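You operate a simulated robot arm through the tools that you are given. There is no shell and no other tool. Be economical: measure what you need, move in short steps, check, and stop when the job is done.

Carry out the task below with a simulated robot arm. There is one attempt and no reset: what you move stays moved.

JOB
Fit the silver die, dimple the blue strip with it and lay the strip back where it was.
Fine: the frame slide ends out again.
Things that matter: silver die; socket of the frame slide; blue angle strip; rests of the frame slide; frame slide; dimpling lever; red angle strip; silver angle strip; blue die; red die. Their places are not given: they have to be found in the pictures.

It is judged by the outcome, as a careful person would: the job done as asked, and still so three seconds after it is handed in. It fails if anything else is knocked over, pushed out of place, dropped, spilled or broken.

ROBOT AND FRAMES
A 6-joint arm with a two-finger parallel gripper, fixed in place. Base frame: the origin is at the foot of the arm, x ahead of it, y to its left, z up; the work surface is at about z = 0.86. Units: m, degrees, N and s.
With the tool pointing down near the work surface it reaches from about 0.26 to 0.68 m from the base axis. Its first joint turns from -66.0 to 66.0 degrees. Payload 2.9 kg.
Tool frame: the origin (TCP) lies between the finger pads and is the grasp point; the fingertips stand 0.03 m ahead of it; z points along the fingers, y is the line along which they close. The gripper opens to 0.11 m. The fingers are 0.02 m wide and 0.01 m thick; the gripper's body (0.048 by 0.112 m) begins 0.055 m behind the TCP.
Orientation is that of the tool frame in the base frame, as [roll, pitch, yaw] about the fixed x, y, z axes, in that order (R = Rz(yaw) Ry(pitch) Rx(roll)). With the fingers straight down and closing along the base's y, the tool's x points along the base's -x, its y along +y and its z along -z.

CONTROLS
- The arm moves only by the tool nudge_tool. Its argument "moves" is one flat list of numbers, 7 for each row, row after row: the shift along the tool's x, y, z in units of 300 mm (1.0 is 300 mm), then the turn, a rotation vector about the tool's x, y, z in units of 180 degrees (1.0 is 180 degrees), then the gripper command, from -1 (fully open) to 1 (shut), values between in proportion. In form: [tx, ty, tz, wx, wy, wz, gripper, tx, ty, tz, wx, wy, wz, gripper, ...]. A call has 1 to 10 rows; each row is the pose to reach, as a shift and turn from the pose commanded when the call began, along the tool's axes at that moment. A call with a number of a shift or a turn outside -1 to 1 is refused whole. Each row takes 0.2 s and may step no farther than 0.05 m and 8.6 degrees from the row before; otherwise, or with a gripper value out of range, the whole call is refused. A pose out of reach is approached as far as the arm can. The call stops where the force on the tool passes 60 N (or 10 N more than at its start, if that is more) or the arm is blocked; 0.2 s more then pass. The fingers move at their own pace (about 0.108 m/s each) and stop on an object; they squeeze with about 31 N. The grip force told is the motor's: it shows also when the fingers shut on nothing. Time passes only in rows, and 0.2 s behind the last, so rows that repeat a pose let the fingers close. The reply holds the time, the measured pose of the TCP, the force on the tool along the base axes, the opening and the grip force, in the units named above and with some noise.
- Cameras (640 x 400 px; columns grow to the right, rows downward): "scene" is fixed at [0.0935, 0.441, 1.4102]; the picture's right is [-0.63, -0.78, 0.00], its down [-0.24, 0.19, -0.95] and it looks along [0.74, -0.60, -0.31] (base axes); focal length 254 px, centre (320, 200). "wrist" rides on the gripper at [-0.036, 0, -0.057] in the tool frame; the picture's right is [0.00, -1.00, 0.00], its down [0.97, 0.00, -0.24] and it looks along [0.24, 0.00, 0.97] (tool axes); focal length 218 px, centre (320, 200).
- get_image(camera): a new picture of that camera. It takes no simulated time.
- measure_at(camera, pixels): for up to 12 pixels [column, row] of the newest picture of that camera ("zoom" is the newest enlarged one), the place [x, y, z] in the base frame of the surface seen there, good to about 0.003 m. It takes no simulated time.
- close_up(camera, box): a new picture of the part [left, top, right, bottom] of that camera's present view, enlarged. It takes no simulated time.
- sign_off(): hands the job in; it is judged then, once.

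Go step by step. Measure first, check grasps and placings, and put right what went wrong. The budget is 80 turns and 46 pictures, counting those below and the enlarged ones. Unless the task says otherwise, let go and move clear before handing in, and close with one line.

The tools are called after "Emit:" as name(argument=value, ...) on one line, values as JSON. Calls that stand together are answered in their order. nudge_tool: Moves the arm, as the interface text tells. Its arguments: {"type":"object","properties":{"moves":{"type":"array"}},"required":["moves"]} The other tools are called the same way: get_image (camera) takes a picture; measure_at (camera, pixels) gives the place of the surface under pixels of a picture; close_up (camera, box) takes an enlarged picture of a part of a camera's view; sign_off () hands the job in.

At the start:

```text
clock: 0.0
ee_pos: [0.3068, 0.0805, 1.3471]
tcp_rot: [179.9, 0.0, -179.9]
force: [-0.3, -0.2, 0.1]
gripper_width: 0.11
gripper_force: 0.0
```

scene: 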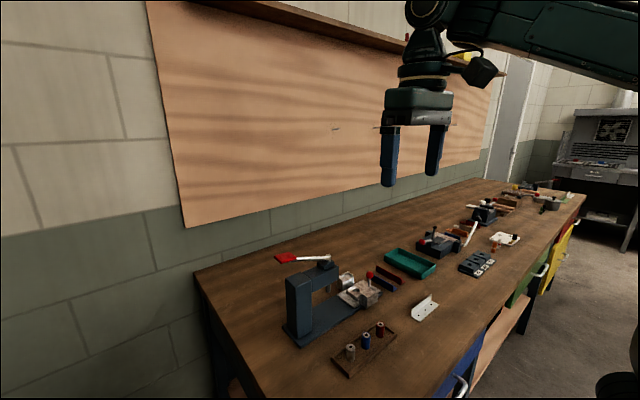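
wrist: 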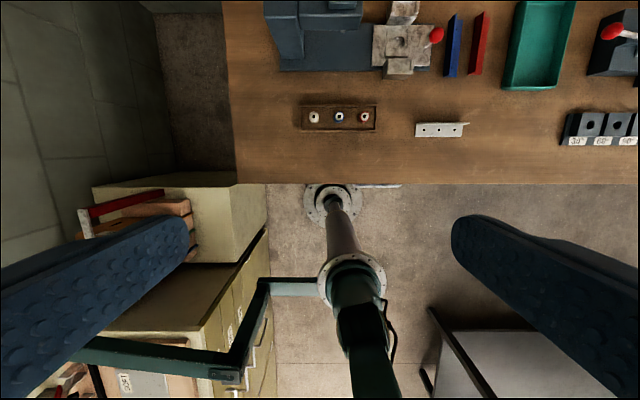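

The pictures show a press with a red lever (scene ~320,290), a die tray (~365,345), and strips at ~390,278 and 424,308. I'll enlarge these.

Emit:
close_up(camera="scene", box=[260, 235, 460, 385])

Emit:
close_up(camera="wrist", box=[230, 0, 510, 180])

```text
2.67 times, centred on (360, 310) of scene
```

zoom: 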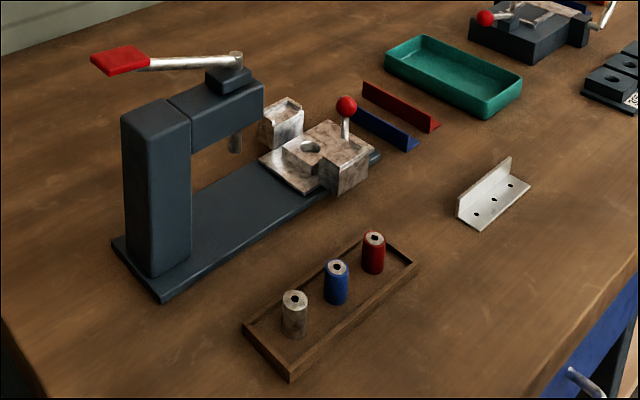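

```text
2.22 times, centred on (370, 90) of wrist
```

zoom: 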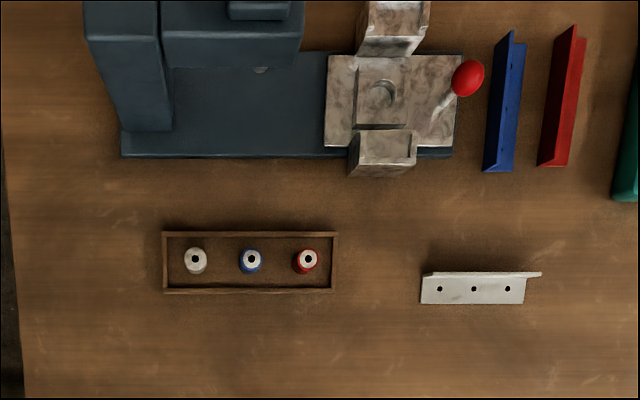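

The zoom shows the slide out to -y with socket (385,95), two rests (395,25) and (382,152), knob (467,77). I'll measure these places.

Emit:
measure_at(camera="zoom", pixels=[[196, 254], [251, 254], [308, 254], [383, 94], [366, 75], [385, 140], [393, 22], [467, 77], [500, 80], [515, 100], [513, 35], [500, 165]])

Emit:
measure_at(camera="wrist", pixels=[[310, 8], [315, 117], [395, 65], [427, 60], [380, 52], [398, 72], [340, 8], [283, 60], [350, 60]])

Emit:
measure_at(camera="scene", pixels=[[287, 258], [320, 258], [331, 264], [352, 283], [371, 274]])

```text
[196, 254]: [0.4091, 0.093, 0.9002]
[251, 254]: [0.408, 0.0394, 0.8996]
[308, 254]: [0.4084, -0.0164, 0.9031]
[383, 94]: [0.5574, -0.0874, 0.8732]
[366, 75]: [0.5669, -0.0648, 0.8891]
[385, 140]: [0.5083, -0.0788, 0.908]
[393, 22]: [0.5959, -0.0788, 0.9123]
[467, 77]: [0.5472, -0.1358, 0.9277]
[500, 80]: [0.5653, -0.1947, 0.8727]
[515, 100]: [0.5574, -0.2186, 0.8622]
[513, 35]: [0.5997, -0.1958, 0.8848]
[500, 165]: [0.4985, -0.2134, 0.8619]
```

```text
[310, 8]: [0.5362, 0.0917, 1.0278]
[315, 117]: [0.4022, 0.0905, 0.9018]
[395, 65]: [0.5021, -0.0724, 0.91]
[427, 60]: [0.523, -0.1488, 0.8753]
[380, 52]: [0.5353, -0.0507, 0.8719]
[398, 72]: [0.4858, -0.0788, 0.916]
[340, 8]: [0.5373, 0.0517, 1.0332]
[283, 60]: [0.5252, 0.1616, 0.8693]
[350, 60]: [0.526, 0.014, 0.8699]
```

```text
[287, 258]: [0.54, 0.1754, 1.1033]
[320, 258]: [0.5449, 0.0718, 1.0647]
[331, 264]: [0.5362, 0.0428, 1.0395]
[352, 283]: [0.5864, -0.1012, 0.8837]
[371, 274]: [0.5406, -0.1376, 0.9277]
```

Sites are located roughly; I'll move the arm above the slide for a closer look.

Emit:
nudge_tool(moves=[-0.1, -0.075, 0.083, 0, 0, 0, -1, -0.2, -0.15, 0.166, 0, 0, 0, -1, -0.3, -0.225, 0.25, 0, 0, 0, -1, -0.4, -0.3, 0.333, 0, 0, 0, -1, -0.5, -0.375, 0.416, 0, 0, 0, -1, -0.6, -0.45, 0.5, 0, 0, 0, -1, -0.7, -0.525, 0.583, 0, 0, 0, -1, -0.8, -0.6, 0.667, 0, 0, 0, -1])

Emit:
get_image(camera="wrist")

```text
clock: 1.8
ee_pos: [0.5484, -0.1023, 1.1471]
tcp_rot: [-180.0, 0.2, -179.9]
force: [0.5, -0.2, 0.6]
gripper_width: 0.1097
gripper_force: 0.1
```

```text
41 pictures are left
```

wrist: 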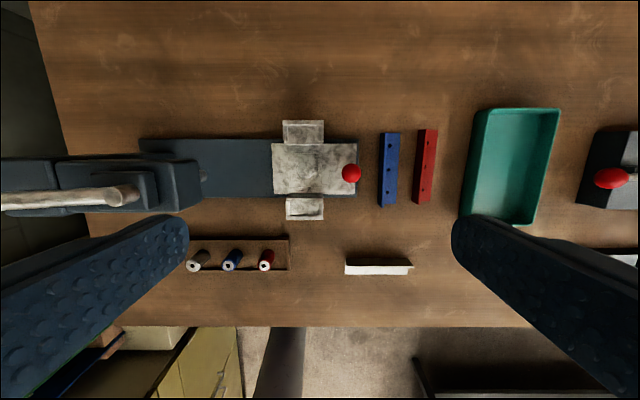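

Emit:
close_up(camera="wrist", box=[180, 110, 450, 280])

Emit:
close_up(camera="scene", box=[330, 260, 410, 320])

```text
2.35 times, centred on (315, 195) of wrist
```

zoom: 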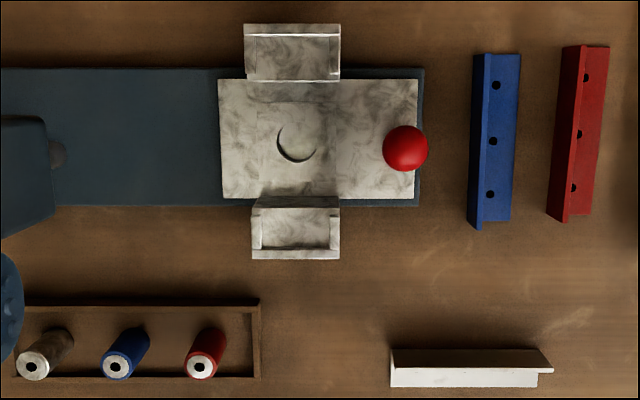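

```text
6.67 times, centred on (370, 290) of scene
```

zoom: 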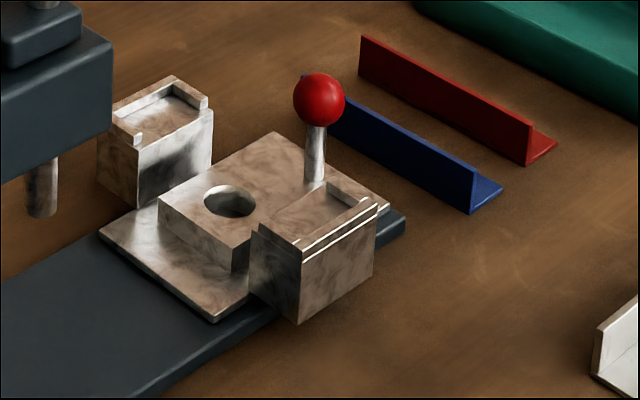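

The rests have recessed seats with lips; I'll measure the details from the present wrist view.

Emit:
measure_at(camera="wrist", pixels=[[198, 165], [198, 205], [203, 176], [304, 130], [304, 122], [287, 132], [321, 132], [305, 207], [289, 208], [321, 208], [305, 217], [352, 173]])

Emit:
measure_at(camera="wrist", pixels=[[381, 170], [383, 135], [381, 204], [390, 146], [388, 169], [387, 192], [398, 170], [418, 165], [195, 265], [231, 264], [304, 172], [276, 180]])

Emit:
measure_at(camera="scene", pixels=[[334, 285], [350, 280], [287, 258], [312, 259], [327, 259], [348, 345], [366, 335]])

```text
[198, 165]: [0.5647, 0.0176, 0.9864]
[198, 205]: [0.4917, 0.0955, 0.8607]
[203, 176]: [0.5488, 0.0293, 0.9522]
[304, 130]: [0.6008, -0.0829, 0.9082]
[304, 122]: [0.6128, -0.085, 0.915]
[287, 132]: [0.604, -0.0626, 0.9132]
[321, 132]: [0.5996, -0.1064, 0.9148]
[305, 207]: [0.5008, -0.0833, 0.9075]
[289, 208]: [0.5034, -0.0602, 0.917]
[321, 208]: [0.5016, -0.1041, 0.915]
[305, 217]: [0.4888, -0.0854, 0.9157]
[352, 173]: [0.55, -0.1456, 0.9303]
```

```text
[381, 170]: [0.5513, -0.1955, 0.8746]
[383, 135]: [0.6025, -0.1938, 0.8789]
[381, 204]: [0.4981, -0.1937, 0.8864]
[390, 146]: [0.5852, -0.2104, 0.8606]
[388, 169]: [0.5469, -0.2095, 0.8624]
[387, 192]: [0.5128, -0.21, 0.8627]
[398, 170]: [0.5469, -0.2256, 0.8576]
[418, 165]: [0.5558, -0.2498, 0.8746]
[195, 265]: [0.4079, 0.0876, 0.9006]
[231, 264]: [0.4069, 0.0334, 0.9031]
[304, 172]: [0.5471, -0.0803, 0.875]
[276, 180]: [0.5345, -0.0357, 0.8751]
```

```text
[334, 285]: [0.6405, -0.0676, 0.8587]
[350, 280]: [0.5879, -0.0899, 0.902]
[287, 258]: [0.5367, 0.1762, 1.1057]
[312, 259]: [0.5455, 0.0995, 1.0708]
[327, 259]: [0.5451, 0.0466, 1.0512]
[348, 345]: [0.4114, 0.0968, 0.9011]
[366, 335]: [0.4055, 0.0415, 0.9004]
```

Seats are at z≈0.908 with lips at 0.915, centre y≈-0.083; blue flange is upright at y≈-0.194. I'll come down over the slide to measure the socket closely.

Emit:
nudge_tool(moves=[-0.013, 0.022, 0.13, 0, 0, 0, -1, -0.026, 0.044, 0.26, 0, 0, 0, -1, -0.04, 0.065, 0.39, 0, 0, 0, -1])

Emit:
close_up(camera="wrist", box=[200, 80, 440, 230])

```text
clock: 2.6
ee_pos: [0.5598, -0.0784, 1.0327]
tcp_rot: [180.0, 0.1, -179.9]
force: [-0.3, 0.2, -0.8]
gripper_width: 0.1098
gripper_force: 0.2
```

```text
2.67 times, centred on (320, 155) of wrist
```

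zoom: 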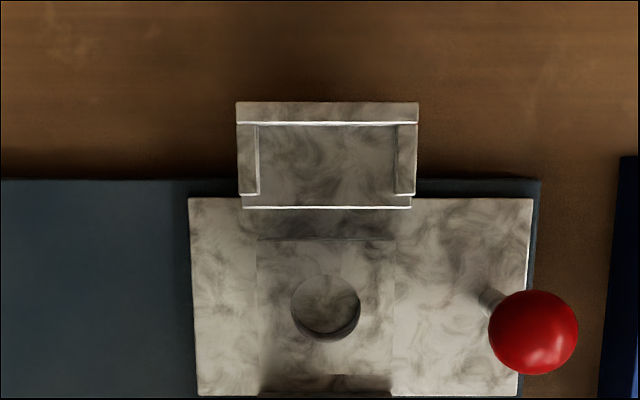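

The socket rim spans about columns 291–361 in the zoom; measuring its rim and the far seat.

Emit:
measure_at(camera="zoom", pixels=[[287, 308], [365, 308], [326, 269], [326, 345], [326, 305], [330, 255], [253, 160], [262, 160], [394, 160], [400, 160], [326, 127], [326, 200]])

Emit:
get_image(camera="wrist")

```text
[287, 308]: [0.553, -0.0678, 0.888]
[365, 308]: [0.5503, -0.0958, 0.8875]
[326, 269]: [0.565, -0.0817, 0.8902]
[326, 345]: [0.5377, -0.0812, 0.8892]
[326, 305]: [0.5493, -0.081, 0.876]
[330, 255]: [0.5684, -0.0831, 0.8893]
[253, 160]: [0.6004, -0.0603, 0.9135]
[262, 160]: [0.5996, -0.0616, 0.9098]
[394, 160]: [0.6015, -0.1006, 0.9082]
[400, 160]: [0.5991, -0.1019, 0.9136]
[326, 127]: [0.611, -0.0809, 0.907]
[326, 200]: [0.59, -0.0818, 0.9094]
```

```text
37 pictures are left
```

wrist: 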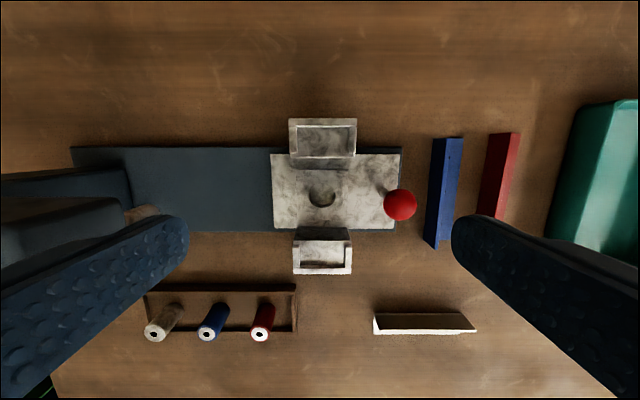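

Socket centre ≈ (0.551, -0.0815). Measure the near seat, then go above the silver die.

Emit:
measure_at(camera="wrist", pixels=[[322, 265], [322, 245], [300, 255], [346, 255], [322, 126], [430, 245], [459, 140], [162, 332], [122, 215]])

Emit:
nudge_tool(moves=[0, 0, -0.15, 0, 0, 0, -1, 0.14, 0, -0.15, 0, 0, 0, -1, 0.28, 0.08, -0.15, 0, 0, 0, -1, 0.39, 0.2, -0.15, 0, 0, 0, -1, 0.44, 0.34, -0.15, 0, 0, 0, -1, 0.48, 0.46, -0.07, 0, 0, 0, -0.6, 0.49, 0.55, 0.04, 0, 0, 0, 0.09])

Emit:
get_image(camera="wrist")

```text
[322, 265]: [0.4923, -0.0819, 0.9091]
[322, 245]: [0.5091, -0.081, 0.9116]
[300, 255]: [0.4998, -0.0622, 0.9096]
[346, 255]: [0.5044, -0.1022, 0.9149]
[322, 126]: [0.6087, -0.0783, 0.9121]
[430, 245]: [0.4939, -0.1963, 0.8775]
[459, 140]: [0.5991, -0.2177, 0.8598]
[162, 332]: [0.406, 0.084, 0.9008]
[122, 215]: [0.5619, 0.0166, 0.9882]
```

```text
clock: 4.2
ee_pos: [0.4118, 0.0863, 1.0155]
tcp_rot: [179.9, 0.2, -179.9]
force: [0.5, -0.6, 0.4]
gripper_width: 0.05
gripper_force: 0.0
```

```text
36 pictures are left
```

wrist: 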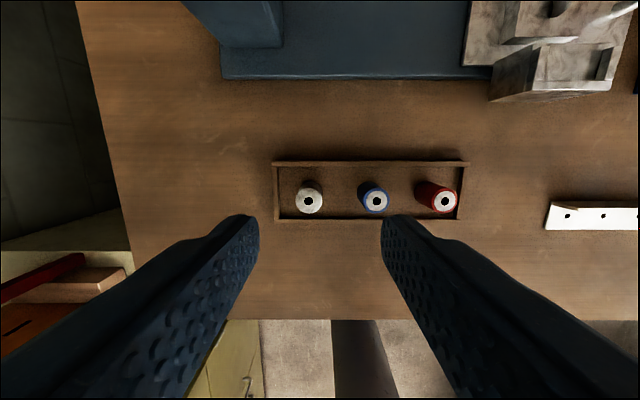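

Silver die top at pixel (308,200); measuring its rim.

Emit:
measure_at(camera="wrist", pixels=[[297, 200], [321, 200], [308, 190], [308, 210], [300, 200], [374, 200], [276, 190], [340, 205], [276, 175]])

Emit:
close_up(camera="wrist", box=[260, 150, 420, 250])

```text
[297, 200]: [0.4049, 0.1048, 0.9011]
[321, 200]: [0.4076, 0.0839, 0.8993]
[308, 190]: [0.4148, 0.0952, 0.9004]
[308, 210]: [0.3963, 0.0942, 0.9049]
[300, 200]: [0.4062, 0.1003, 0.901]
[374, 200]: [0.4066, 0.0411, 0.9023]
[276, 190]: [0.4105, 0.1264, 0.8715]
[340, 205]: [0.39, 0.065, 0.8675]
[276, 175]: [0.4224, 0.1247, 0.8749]
```

```text
4.00 times, centred on (340, 200) of wrist
```

zoom: 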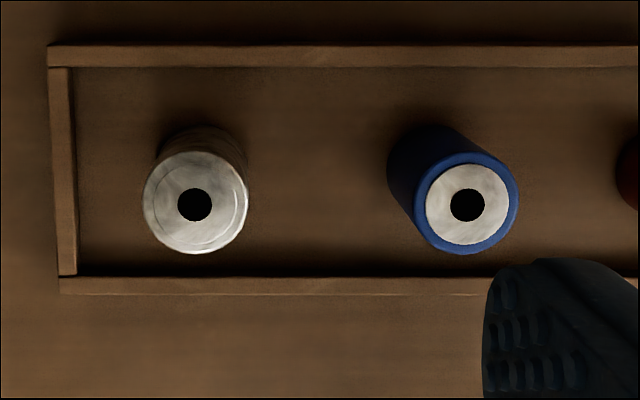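

Die centre ≈ (0.4053, 0.0946), top 0.901. Descending with TCP to z 0.915 and closing.

Emit:
nudge_tool(moves=[0.0217, 0.0277, 0.1, 0, 0, 0, 0.09, 0.0217, 0.0277, 0.22, 0, 0, 0, 0.09, 0.0217, 0.0277, 0.335, 0, 0, 0, 0.09, 0.0217, 0.0277, 0.335, 0, 0, 0, 0.09, 0.0217, 0.0277, 0.335, 0, 0, 0, 1, 0.0217, 0.0277, 0.335, 0, 0, 0, 1, 0.0217, 0.0277, 0.335, 0, 0, 0, 1])

```text
clock: 5.8
ee_pos: [0.4051, 0.0966, 0.9164]
tcp_rot: [-180.0, -0.1, -179.9]
force: [-0.1, 0.1, -1.0]
gripper_width: 0.0206
gripper_force: 30.9
```

Grip at 0.0206 m with 31 N: the die is held. Lifting and carrying it round in front to above the socket.

Emit:
nudge_tool(moves=[0, 0, -0.16, 0, 0, 0, 1, 0, 0, -0.32, 0, 0, 0, 1, 0, -0.1485, -0.34, 0, 0, 0, 1, 0, -0.297, -0.34, 0, 0, 0, 1, 0, -0.4455, -0.34, 0, 0, 0, 1, 0, -0.5937, -0.34, 0, 0, 0, 1, -0.122, -0.5937, -0.34, 0, 0, 0, 1, -0.244, -0.5937, -0.34, 0, 0, 0, 1, -0.366, -0.5937, -0.34, 0, 0, 0, 1, -0.486, -0.5937, -0.34, 0, 0, 0, 1])

Emit:
close_up(camera="wrist", box=[220, 120, 420, 245])

Emit:
close_up(camera="scene", box=[300, 230, 420, 320])

```text
clock: 8.0
ee_pos: [0.5513, -0.0778, 1.0198]
tcp_rot: [179.9, 0.0, -179.9]
force: [-0.2, 0.0, -0.3]
gripper_width: 0.0
gripper_force: 31.1
```

```text
3.20 times, centred on (320, 182) of wrist
```

zoom: 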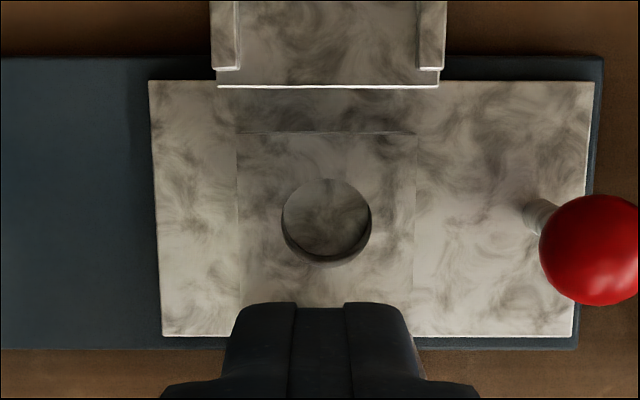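

```text
4.44 times, centred on (360, 275) of scene
```

zoom: 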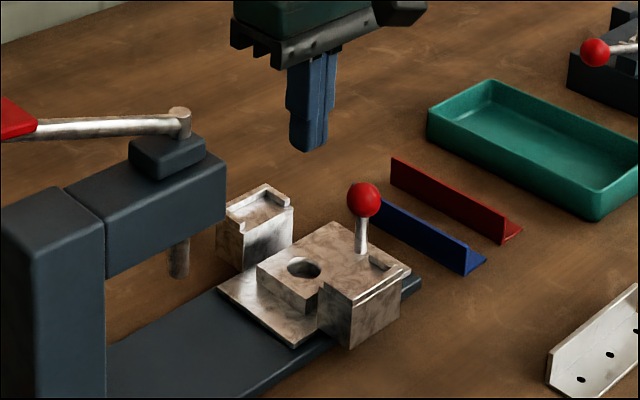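

The gripper is empty (width 0): the die slipped out. Check where it is.

Emit:
close_up(camera="scene", box=[320, 310, 420, 380])

```text
5.71 times, centred on (370, 345) of scene
```

zoom: 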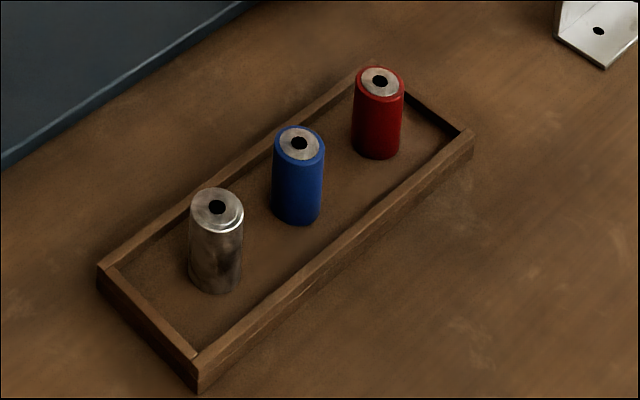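

The silver die still stands in its tray place, so I gripped too high on it. I'll go back and grip deeper.

Emit:
nudge_tool(moves=[0.122, 0, 0, 0, 0, 0, 0.5, 0.244, 0, 0, 0, 0, 0, 0.09, 0.366, 0, 0, 0, 0, 0, 0.09, 0.4887, 0, 0, 0, 0, 0, 0.09, 0.4887, 0.1485, 0, 0, 0, 0, 0.09, 0.4887, 0.297, 0, 0, 0, 0, 0.09, 0.4887, 0.4455, 0, 0, 0, 0, 0.09, 0.4887, 0.5965, 0, 0, 0, 0, 0.09, 0.4887, 0.5965, 0, 0, 0, 0, 0.09])

Emit:
close_up(camera="wrist", box=[260, 150, 420, 250])

```text
clock: 10.0
ee_pos: [0.4032, 0.0971, 1.0212]
tcp_rot: [179.9, 0.0, -179.8]
force: [-0.9, 0.2, -0.5]
gripper_width: 0.0502
gripper_force: 0.1
```

```text
4.00 times, centred on (340, 200) of wrist
```

zoom: 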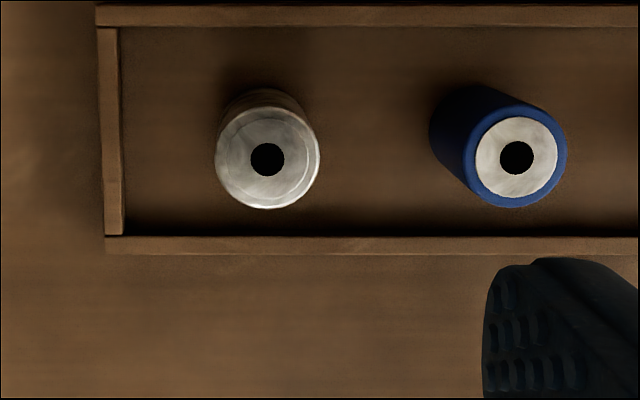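

The die is ~5.6 mm to -y of the TCP now, with a rounded top. I'll descend centred, deeper (TCP z≈0.906), close, then lift 6 mm slowly.

Emit:
nudge_tool(moves=[-0.0017, -0.0187, 0.1, 0, 0, 0, 0.3, -0.0017, -0.0187, 0.22, 0, 0, 0, 0.3, -0.0017, -0.0187, 0.33, 0, 0, 0, 0.3, -0.0017, -0.0187, 0.38, 0, 0, 0, 0.3, -0.0017, -0.0187, 0.38, 0, 0, 0, 0.3, -0.0017, -0.0187, 0.38, 0, 0, 0, 1, -0.0017, -0.0187, 0.38, 0, 0, 0, 1, -0.0017, -0.0187, 0.38, 0, 0, 0, 1, -0.0017, -0.0187, 0.38, 0, 0, 0, 1, -0.0017, -0.0187, 0.36, 0, 0, 0, 1])

Emit:
close_up(camera="scene", box=[320, 300, 420, 370])

```text
clock: 12.2
ee_pos: [0.4057, 0.0924, 0.9135]
tcp_rot: [179.9, 0.0, -179.9]
force: [0.3, -0.5, -1.2]
gripper_width: 0.0207
gripper_force: 31.3
```

```text
5.71 times, centred on (370, 335) of scene
```

zoom: 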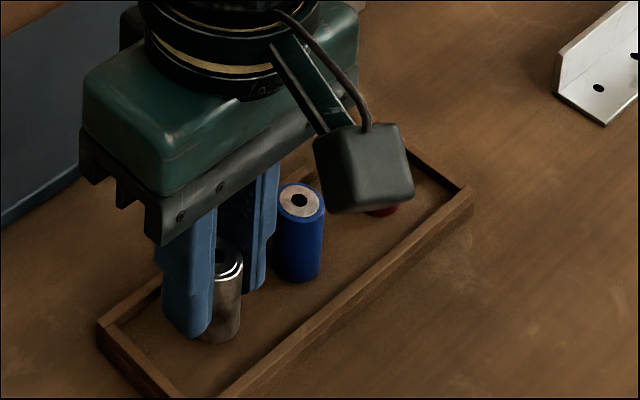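

The die is between the pads, gripped lower. Lift slowly and check.

Emit:
nudge_tool(moves=[0, 0, -0.04, 0, 0, 0, 1, 0, 0, -0.08, 0, 0, 0, 1, 0, 0, -0.12, 0, 0, 0, 1, 0, 0, -0.16, 0, 0, 0, 1])

Emit:
close_up(camera="scene", box=[320, 290, 420, 360])

```text
clock: 13.2
ee_pos: [0.4047, 0.0928, 0.96]
tcp_rot: [179.9, 0.0, -179.8]
force: [0.8, -0.8, -1.2]
gripper_width: 0.0207
gripper_force: 31.2
```

```text
5.71 times, centred on (370, 325) of scene
```

zoom: 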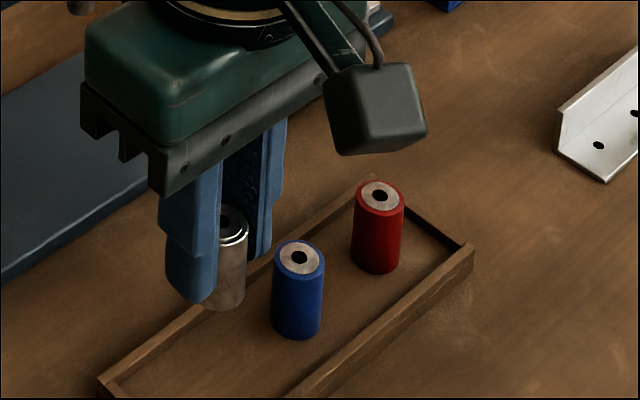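

The die lifted securely. Carry it to above the socket.

Emit:
nudge_tool(moves=[0, 0, -0.1, 0, 0, 0, 1, 0, 0, -0.2, 0, 0, 0, 1, 0, -0.146, -0.2, 0, 0, 0, 1, 0, -0.292, -0.2, 0, 0, 0, 1, 0, -0.438, -0.2, 0, 0, 0, 1, 0, -0.5838, -0.2, 0, 0, 0, 1, -0.12, -0.5838, -0.2, 0, 0, 0, 1, -0.24, -0.5838, -0.2, 0, 0, 0, 1, -0.36, -0.5838, -0.2, 0, 0, 0, 1, -0.4817, -0.5838, -0.2, 0, 0, 0, 1])

Emit:
get_image(camera="wrist")

Emit:
close_up(camera="scene", box=[310, 240, 410, 310])

```text
clock: 15.4
ee_pos: [0.55, -0.0837, 1.0196]
tcp_rot: [179.9, 0.0, -180.0]
force: [-0.6, -1.3, -0.4]
gripper_width: 0.0206
gripper_force: 31.2
```

```text
28 pictures are left
```

wrist: 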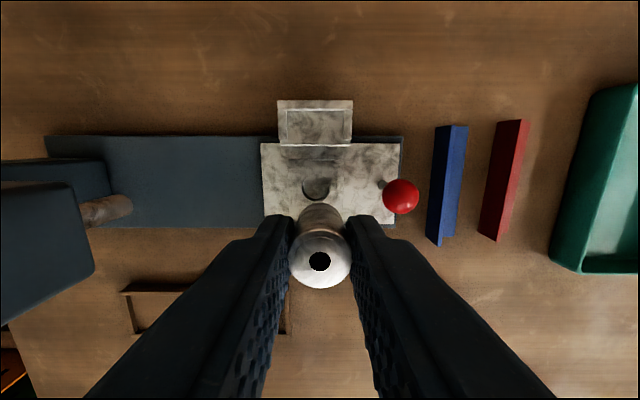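

```text
5.71 times, centred on (360, 275) of scene
```

zoom: 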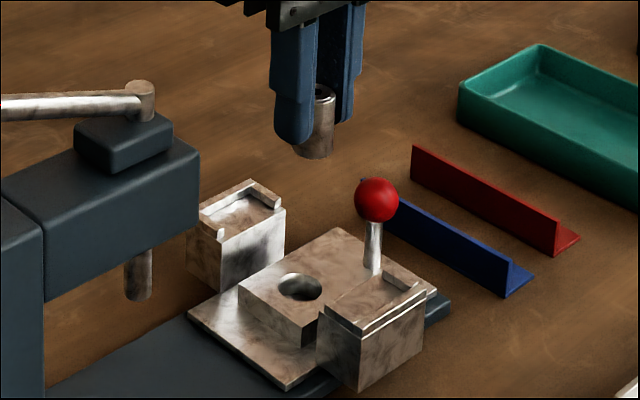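

Held above the socket; a close-up to get the fine alignment.

Emit:
close_up(camera="wrist", box=[256, 150, 384, 230])

```text
5.00 times, centred on (320, 190) of wrist
```

zoom: 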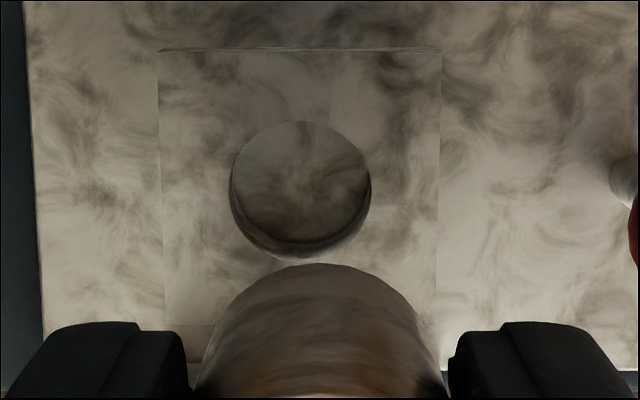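

Socket is 3.5 mm to +y of the tool axis (zoom centre 300,190). Shift and descend to just above the block.

Emit:
nudge_tool(moves=[0, 0.0117, 0, 0, 0, 0, 1, 0, 0.0117, 0.1, 0, 0, 0, 1, 0, 0.0117, 0.2, 0, 0, 0, 1, 0, 0.0117, 0.28, 0, 0, 0, 1, 0, 0.0117, 0.28, 0, 0, 0, 1])

Emit:
close_up(camera="wrist", box=[240, 150, 400, 250])

Emit:
close_up(camera="scene", box=[330, 255, 400, 305])

```text
clock: 16.6
ee_pos: [0.5495, -0.0811, 0.9361]
tcp_rot: [179.9, 0.1, -179.8]
force: [-0.3, -0.8, -1.4]
gripper_width: 0.0209
gripper_force: 31.4
```

```text
4.00 times, centred on (320, 200) of wrist
```

zoom: 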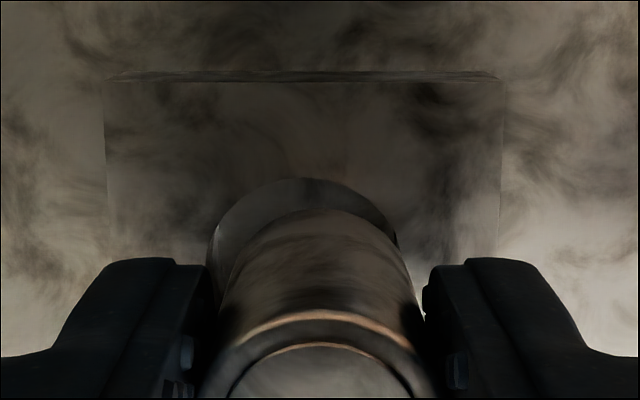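

```text
8.00 times, centred on (365, 280) of scene
```

zoom: 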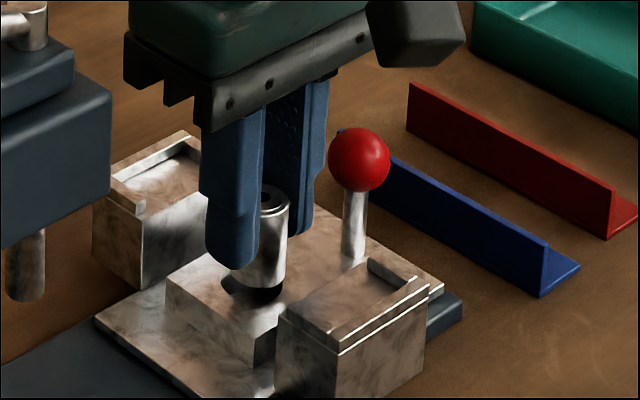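

Block edges (103–503) show I'm still ~2 mm short in +y; correct and descend into the socket, watching the force.

Emit:
nudge_tool(moves=[0.0017, 0.007, 0, 0, 0, 0, 1, 0.0017, 0.007, 0.013, 0, 0, 0, 1, 0.0017, 0.007, 0.026, 0, 0, 0, 1, 0.0017, 0.007, 0.04, 0, 0, 0, 1, 0.0017, 0.007, 0.04, 0, 0, 0, 1])

Emit:
close_up(camera="wrist", box=[240, 150, 400, 250])

Emit:
close_up(camera="scene", box=[330, 255, 400, 305])

```text
clock: 17.8
ee_pos: [0.5514, -0.0806, 0.9232]
tcp_rot: [179.8, 0.0, -179.9]
force: [-0.1, -0.1, -1.0]
gripper_width: 0.0207
gripper_force: 31.3
```

```text
4.00 times, centred on (320, 200) of wrist
```

zoom: 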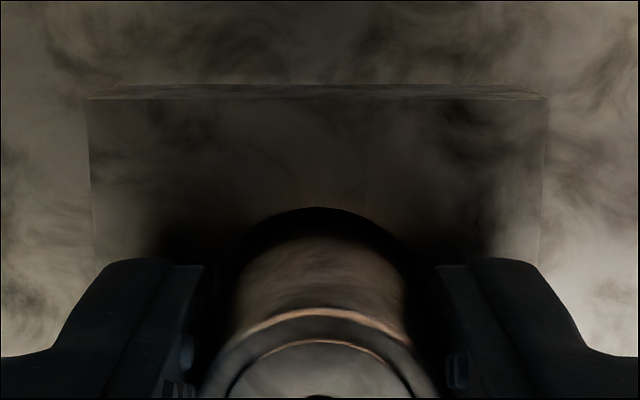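

```text
8.00 times, centred on (365, 280) of scene
```

zoom: 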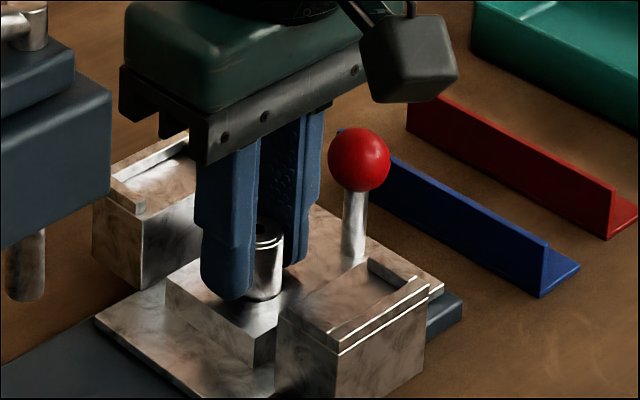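

The die's foot is inside the socket with no contact force. Release (small opening) and rise.

Emit:
nudge_tool(moves=[0, 0, 0.007, 0, 0, 0, 1, 0, 0, 0.007, 0, 0, 0, 0.5, 0, 0, 0.007, 0, 0, 0, 0.3, 0, 0, 0.007, 0, 0, 0, 0.3, 0, 0, -0.1, 0, 0, 0, 0.3, 0, 0, -0.22, 0, 0, 0, 0.3, 0, 0, -0.35, 0, 0, 0, 0.3])

Emit:
get_image(camera="wrist")

Emit:
close_up(camera="scene", box=[330, 255, 410, 305])

```text
clock: 19.4
ee_pos: [0.5516, -0.0799, 1.0274]
tcp_rot: [179.9, 0.0, -180.0]
force: [0.2, -0.1, 0.1]
gripper_width: 0.0384
gripper_force: 0.1
```

```text
21 pictures are left
```

wrist: 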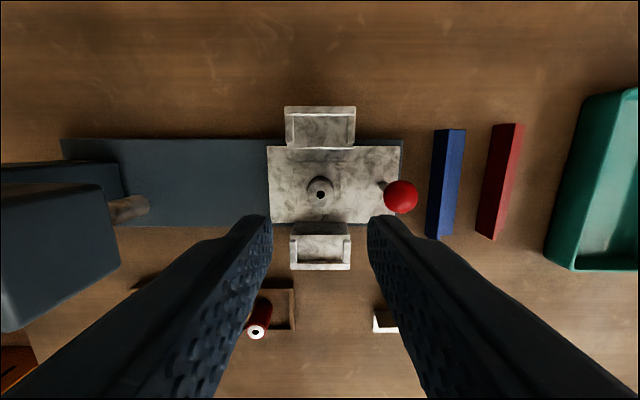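

```text
8.00 times, centred on (370, 280) of scene
```

zoom: 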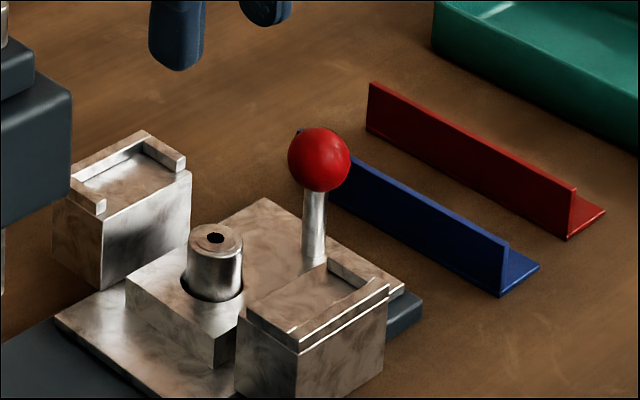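

The die is seated upright. Measure the die top, then move above the blue strip.

Emit:
measure_at(camera="wrist", pixels=[[313, 193], [327, 193], [320, 186], [320, 160], [320, 115], [320, 262]])

Emit:
nudge_tool(moves=[0, -0.1, 0, 0, 0, 0, 0.2, 0, -0.2, 0, 0, 0, 0, 0.09, 0, -0.3, 0, 0, 0, 0, 0.09, 0, -0.383, 0, 0, 0, 0, 0.09, 0, -0.383, 0, 0, 0, 0, 0.09])

Emit:
close_up(camera="wrist", box=[200, 80, 440, 230])

```text
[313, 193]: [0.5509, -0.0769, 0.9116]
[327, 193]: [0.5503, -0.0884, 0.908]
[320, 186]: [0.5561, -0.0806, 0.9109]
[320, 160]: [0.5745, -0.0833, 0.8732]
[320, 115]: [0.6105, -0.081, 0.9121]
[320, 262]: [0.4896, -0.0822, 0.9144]
```

```text
clock: 20.6
ee_pos: [0.5521, -0.1941, 1.0265]
tcp_rot: [179.9, 0.0, -179.9]
force: [0.0, 0.0, 0.2]
gripper_width: 0.0501
gripper_force: 0.1
```

```text
2.67 times, centred on (320, 155) of wrist
```

zoom: 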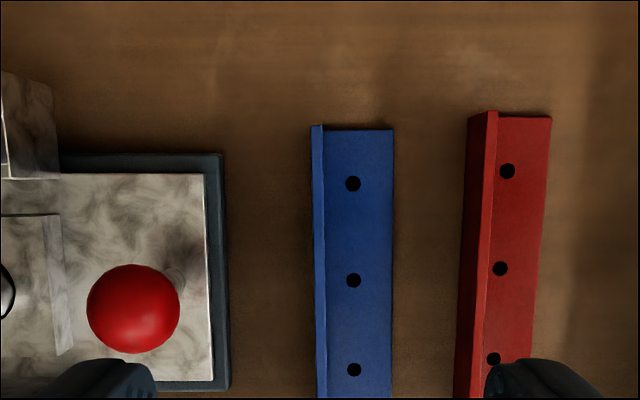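

Flange lies under the tool axis (zoom col ~320), middle hole 3.2 mm to -x and 12.7 mm to -y. Descend with a 30 mm opening and grip the upright flange at mid-length.

Emit:
nudge_tool(moves=[0.0107, 0, 0.12, 0, 0, 0, 0.4545, 0.0107, 0, 0.25, 0, 0, 0, 0.4545, 0.0107, 0, 0.36, 0, 0, 0, 0.4545, 0.0107, 0, 0.43, 0, 0, 0, 0.4545, 0.0107, 0, 0.43, 0, 0, 0, 0.4545])

Emit:
get_image(camera="wrist")

```text
clock: 21.8
ee_pos: [0.5449, -0.1932, 0.8983]
tcp_rot: [179.9, 0.2, -180.0]
force: [0.0, 0.9, -0.4]
gripper_width: 0.0302
gripper_force: 0.1
```

```text
18 pictures are left
```

wrist: 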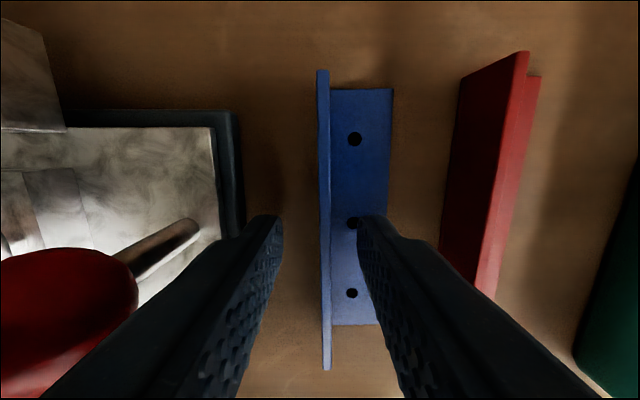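

The flange (col ~325) sits 1.7 mm to -y of the axis; shift that much, then close and lift slowly.

Emit:
nudge_tool(moves=[0, -0.0055, 0, 0, 0, 0, 0.4545, 0, -0.0055, 0, 0, 0, 0, 1, 0, -0.0055, 0, 0, 0, 0, 1, 0, -0.0055, 0, 0, 0, 0, 1])

Emit:
nudge_tool(moves=[0, 0, -0.04, 0, 0, 0, 1, 0, 0, -0.08, 0, 0, 0, 1, 0, 0, -0.13, 0, 0, 0, 1, 0, 0, -0.19, 0, 0, 0, 1, 0, 0, -0.25, 0, 0, 0, 1, 0, 0, -0.29, 0, 0, 0, 1])

Emit:
get_image(camera="wrist")

```text
clock: 22.8
ee_pos: [0.5451, -0.1955, 0.8988]
tcp_rot: [179.9, 0.0, -180.0]
force: [1.0, -0.3, -0.2]
gripper_width: 0.0029
gripper_force: 30.7
```

```text
clock: 24.2
ee_pos: [0.5455, -0.1981, 0.9854]
tcp_rot: [179.8, 0.1, -179.9]
force: [0.3, 0.8, -0.5]
gripper_width: 0.0029
gripper_force: 30.5
```

```text
17 pictures are left
```

wrist: 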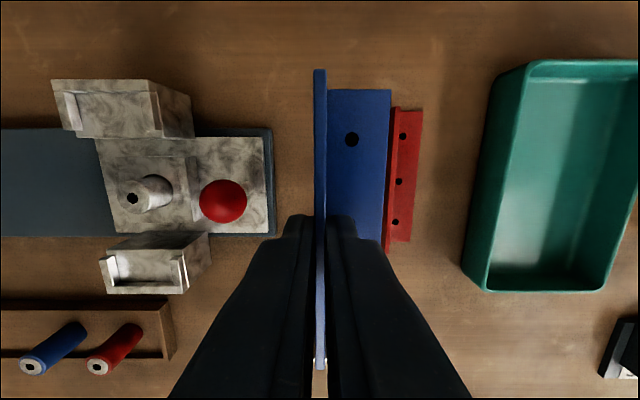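

Strip is held (2.9 mm). Carry it over to above the rests at z≈1.0, then check the alignment.

Emit:
nudge_tool(moves=[0, 0, -0.05, 0, 0, 0, 1, -0.005, 0.11, -0.05, 0, 0, 0, 1, -0.005, 0.22, -0.05, 0, 0, 0, 1, -0.005, 0.33, -0.05, 0, 0, 0, 1, -0.005, 0.432, -0.05, 0, 0, 0, 1, -0.005, 0.432, -0.05, 0, 0, 0, 1])

Emit:
get_image(camera="wrist")

Emit:
close_up(camera="scene", box=[320, 240, 400, 305])

```text
clock: 25.6
ee_pos: [0.5493, -0.067, 1.0009]
tcp_rot: [179.9, 0.2, -179.9]
force: [0.0, -0.9, -1.7]
gripper_width: 0.0028
gripper_force: 31.0
```

```text
16 pictures are left
```

wrist: 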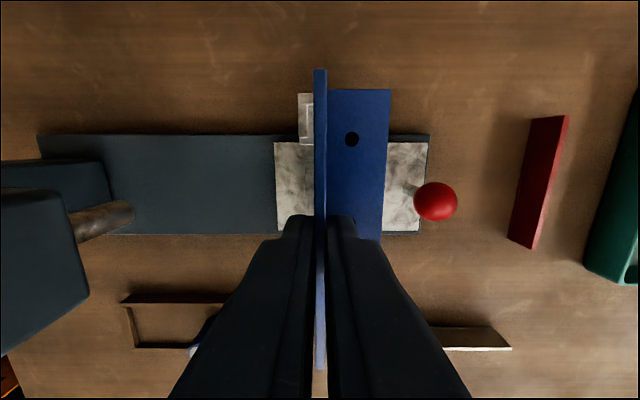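

```text
6.15 times, centred on (360, 272) of scene
```

zoom: 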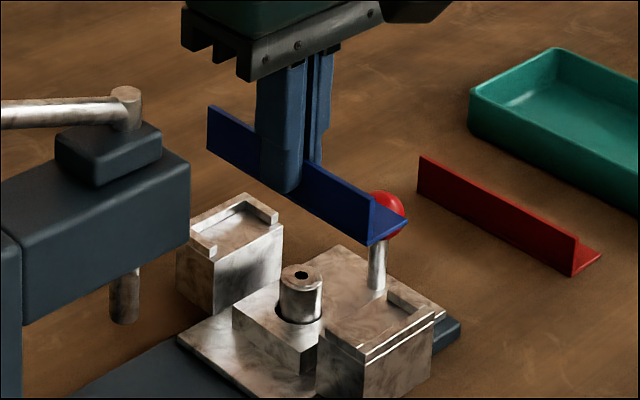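

Alignment: needs ~1.4 mm to -y and ~2 mm to -x. Correct and descend to ~5 mm above the seats, then check.

Emit:
nudge_tool(moves=[0.007, -0.0045, 0.05, 0, 0, 0, 1, 0.007, -0.0045, 0.1, 0, 0, 0, 1, 0.007, -0.0045, 0.155, 0, 0, 0, 1, 0.007, -0.0045, 0.155, 0, 0, 0, 1])

Emit:
close_up(camera="scene", box=[330, 255, 400, 305])

Emit:
get_image(camera="wrist")

```text
clock: 26.6
ee_pos: [0.548, -0.069, 0.9564]
tcp_rot: [179.9, 0.0, -179.9]
force: [-1.0, 0.0, -0.1]
gripper_width: 0.0029
gripper_force: 30.7
```

```text
8.00 times, centred on (365, 280) of scene
```

zoom: 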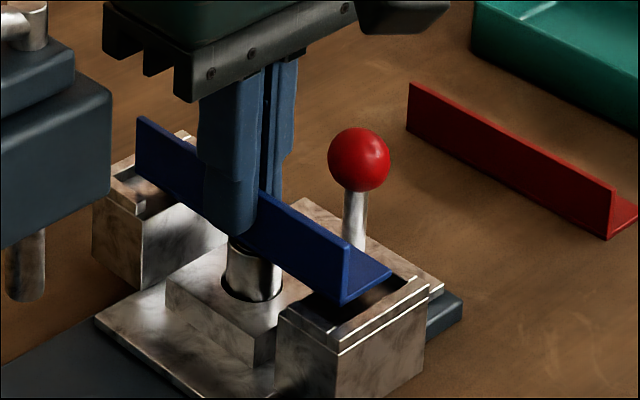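

```text
13 pictures are left
```

wrist: 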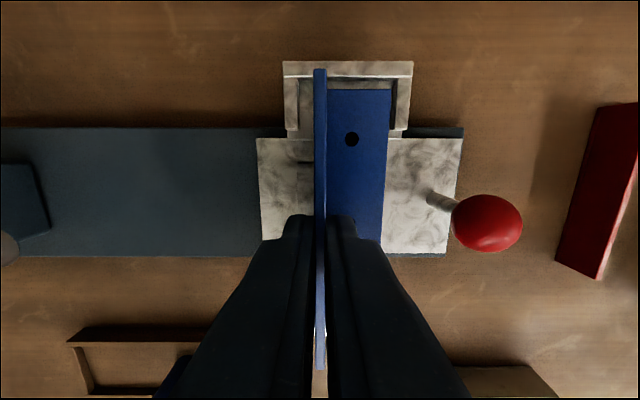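

The strip lines up between the lips, ~1.5–2 mm towards -y; correct and lower gently.

Emit:
nudge_tool(moves=[0, 0.0055, 0, 0, 0, 0, 1, 0, 0.0055, 0.012, 0, 0, 0, 1, 0, 0.0055, 0.02, 0, 0, 0, 1, 0, 0.0055, 0.025, 0, 0, 0, 1, 0, 0.0055, 0.025, 0, 0, 0, 1])

```text
clock: 27.8
ee_pos: [0.5447, -0.0649, 0.948]
tcp_rot: [179.9, 0.1, -179.8]
force: [-0.7, 2.1, 4.6]
gripper_width: 0.003
gripper_force: 30.1
```

Contact (4.6 N). Release with a small opening and rise.

Emit:
nudge_tool(moves=[0, 0, 0, 0, 0, 0, 0.8, 0, 0, 0, 0, 0, 0, 0.6, 0, 0, 0, 0, 0, 0, 0.6, 0, 0, -0.06, 0, 0, 0, 0.6, 0, 0, -0.15, 0, 0, 0, 0.6, 0, 0, -0.25, 0, 0, 0, 0.6])

Emit:
get_image(camera="wrist")

Emit:
close_up(camera="scene", box=[310, 245, 400, 305])

```text
clock: 29.2
ee_pos: [0.5444, -0.0652, 1.0217]
tcp_rot: [179.9, 0.0, -179.8]
force: [-0.8, -0.2, -0.1]
gripper_width: 0.0221
gripper_force: 0.0
```

```text
12 pictures are left
```

wrist: 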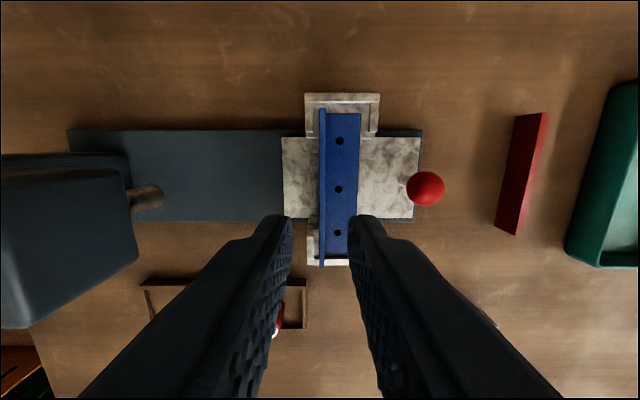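

```text
6.67 times, centred on (355, 275) of scene
```

zoom: 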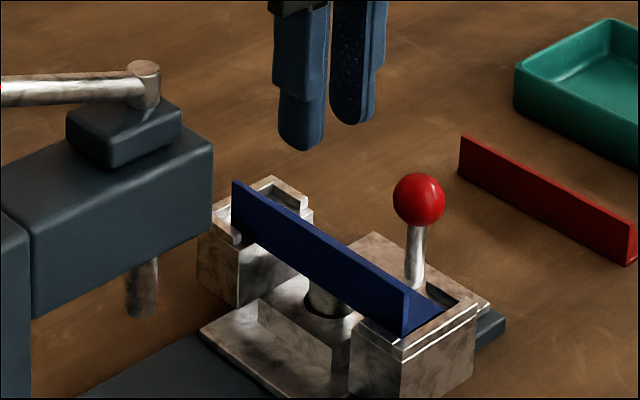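

Measure how the strip sits in x (holes and ends) relative to the seats.

Emit:
measure_at(camera="wrist", pixels=[[342, 116], [342, 101], [340, 95], [338, 184], [334, 253], [338, 263], [332, 236], [346, 142], [425, 188]])

Emit:
close_up(camera="wrist", box=[256, 80, 416, 280])

```text
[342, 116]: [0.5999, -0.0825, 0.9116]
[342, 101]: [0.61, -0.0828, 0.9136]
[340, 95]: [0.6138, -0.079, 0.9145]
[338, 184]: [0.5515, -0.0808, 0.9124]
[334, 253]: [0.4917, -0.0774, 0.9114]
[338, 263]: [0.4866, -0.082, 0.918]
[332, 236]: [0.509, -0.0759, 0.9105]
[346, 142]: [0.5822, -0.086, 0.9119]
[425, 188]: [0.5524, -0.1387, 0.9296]
```

```text
2.00 times, centred on (336, 180) of wrist
```

zoom: 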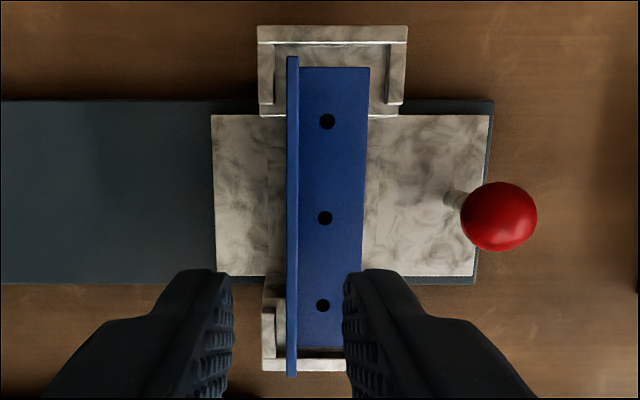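

The strip lies flat in both seats but its middle hole is ~2.5 mm to -x of the die centre. I'll regrip and slide it +x that much.

Emit:
nudge_tool(moves=[0, -0.003, 0.1, 0, 0, 0, 0.6, 0, -0.003, 0.19, 0, 0, 0, 0.6, 0, -0.003, 0.242, 0, 0, 0, 0.6, 0, -0.003, 0.242, 0, 0, 0, 1, 0, -0.003, 0.242, 0, 0, 0, 1, -0.0045, -0.004, 0.242, 0, 0, 0, 1, -0.009, -0.006, 0.242, 0, 0, 0, 1, -0.009, -0.006, 0.242, 0, 0, 0, 1, -0.009, -0.006, 0.242, 0, 0, 0, 0.6, -0.009, -0.006, 0.242, 0, 0, 0, 0.6])

Emit:
nudge_tool(moves=[0, 0, -0.06, 0, 0, 0, 0.6, 0, 0, -0.15, 0, 0, 0, 0.6, 0, 0, -0.25, 0, 0, 0, 0.6])

Emit:
close_up(camera="wrist", box=[216, 80, 456, 280])

```text
clock: 31.4
ee_pos: [0.5491, -0.0684, 0.9505]
tcp_rot: [179.9, 0.0, -179.9]
force: [0.2, -0.2, -0.9]
gripper_width: 0.0221
gripper_force: 0.1
```

```text
clock: 32.2
ee_pos: [0.5473, -0.0666, 1.0238]
tcp_rot: [179.9, -0.1, -179.9]
force: [0.2, 0.2, 0.9]
gripper_width: 0.0221
gripper_force: 0.1
```

```text
2.00 times, centred on (336, 180) of wrist
```

zoom: 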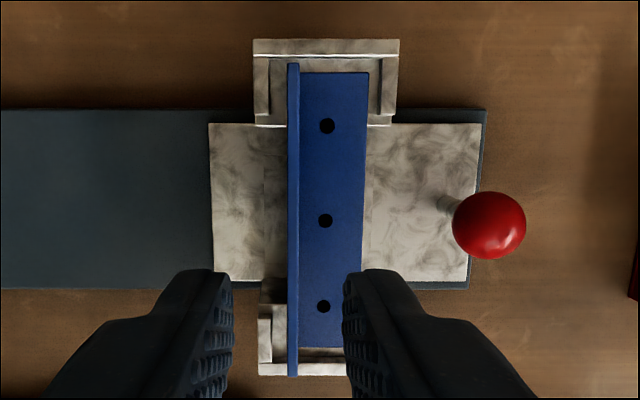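

Strip is now centred in the seats. Measure the ram, lever and press head from the initial scene picture to plan the slide travel and lever stroke.

Emit:
measure_at(camera="scene", pixels=[[331, 285], [332, 289], [330, 282], [276, 258], [287, 255], [292, 262], [300, 258], [318, 258], [333, 256], [325, 265], [338, 270], [298, 275]])

Emit:
measure_at(camera="zoom", pixels=[[490, 225], [460, 225], [520, 225], [490, 195], [490, 255], [325, 210]])

Emit:
close_up(camera="scene", box=[270, 240, 400, 345])

```text
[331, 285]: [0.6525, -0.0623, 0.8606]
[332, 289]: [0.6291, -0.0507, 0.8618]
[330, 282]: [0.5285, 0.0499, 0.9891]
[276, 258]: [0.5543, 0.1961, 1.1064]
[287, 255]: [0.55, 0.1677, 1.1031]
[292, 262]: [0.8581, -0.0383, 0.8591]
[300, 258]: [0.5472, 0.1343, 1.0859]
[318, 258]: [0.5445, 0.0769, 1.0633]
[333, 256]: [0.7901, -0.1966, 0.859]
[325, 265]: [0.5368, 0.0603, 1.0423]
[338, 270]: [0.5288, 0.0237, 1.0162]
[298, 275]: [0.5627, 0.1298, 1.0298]
```

```text
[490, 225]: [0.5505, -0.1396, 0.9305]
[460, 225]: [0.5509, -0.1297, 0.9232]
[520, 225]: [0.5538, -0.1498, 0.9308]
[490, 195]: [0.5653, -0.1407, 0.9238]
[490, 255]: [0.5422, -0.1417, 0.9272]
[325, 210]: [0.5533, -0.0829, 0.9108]
```

```text
3.81 times, centred on (335, 292) of scene
```

zoom: 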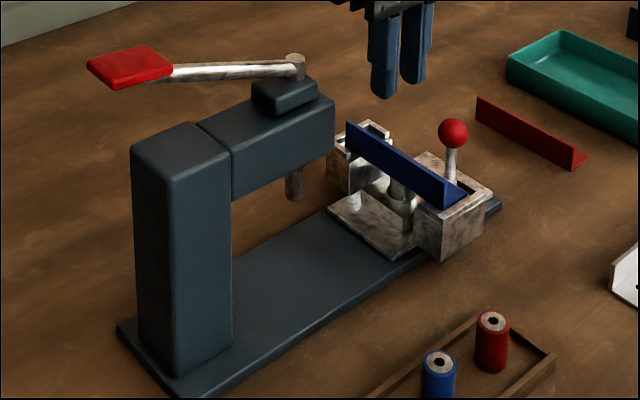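

Emit:
measure_at(camera="zoom", pixels=[[293, 180], [288, 185], [299, 185], [293, 197], [130, 60], [100, 75], [160, 60], [230, 70], [297, 62], [294, 58], [280, 90], [320, 145]])

```text
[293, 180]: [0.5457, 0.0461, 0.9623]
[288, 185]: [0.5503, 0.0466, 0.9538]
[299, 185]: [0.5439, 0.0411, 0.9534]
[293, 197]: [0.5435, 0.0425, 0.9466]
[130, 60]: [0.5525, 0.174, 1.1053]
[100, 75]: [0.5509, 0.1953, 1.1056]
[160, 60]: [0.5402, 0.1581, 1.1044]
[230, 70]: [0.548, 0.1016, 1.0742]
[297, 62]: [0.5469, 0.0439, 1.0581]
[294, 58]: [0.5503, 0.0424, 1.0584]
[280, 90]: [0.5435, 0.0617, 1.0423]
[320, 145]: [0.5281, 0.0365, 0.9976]
```

Ram bottom is ≈0.945 at y≈0.04; slide travel ≈0.12 m. The gripper body would foul the head if aligned along y, so I'll turn the hand 90° (fingers closing along x) above the knob.

Emit:
nudge_tool(moves=[-0.003, -0.05, -0.05, 0, 0, 0.047, 0.6, -0.006, -0.1, -0.09, 0, 0, 0.094, 0.6, -0.009, -0.15, -0.09, 0, 0, 0.141, 0.4, -0.012, -0.2, -0.09, 0, 0, 0.188, 0.18, -0.012, -0.25, -0.09, 0, 0, 0.235, 0.18, -0.012, -0.25, -0.09, 0, 0, 0.282, 0.18, -0.012, -0.25, -0.09, 0, 0, 0.329, 0.18, -0.012, -0.25, -0.09, 0, 0, 0.376, 0.18, -0.012, -0.25, -0.09, 0, 0, 0.423, 0.18, -0.012, -0.25, -0.09, 0, 0, 0.47, 0.18])

```text
clock: 34.4
ee_pos: [0.551, -0.143, 1.0524]
tcp_rot: [-179.9, -0.1, 95.3]
force: [-0.2, -0.3, -0.3]
gripper_width: 0.0452
gripper_force: 0.0
```

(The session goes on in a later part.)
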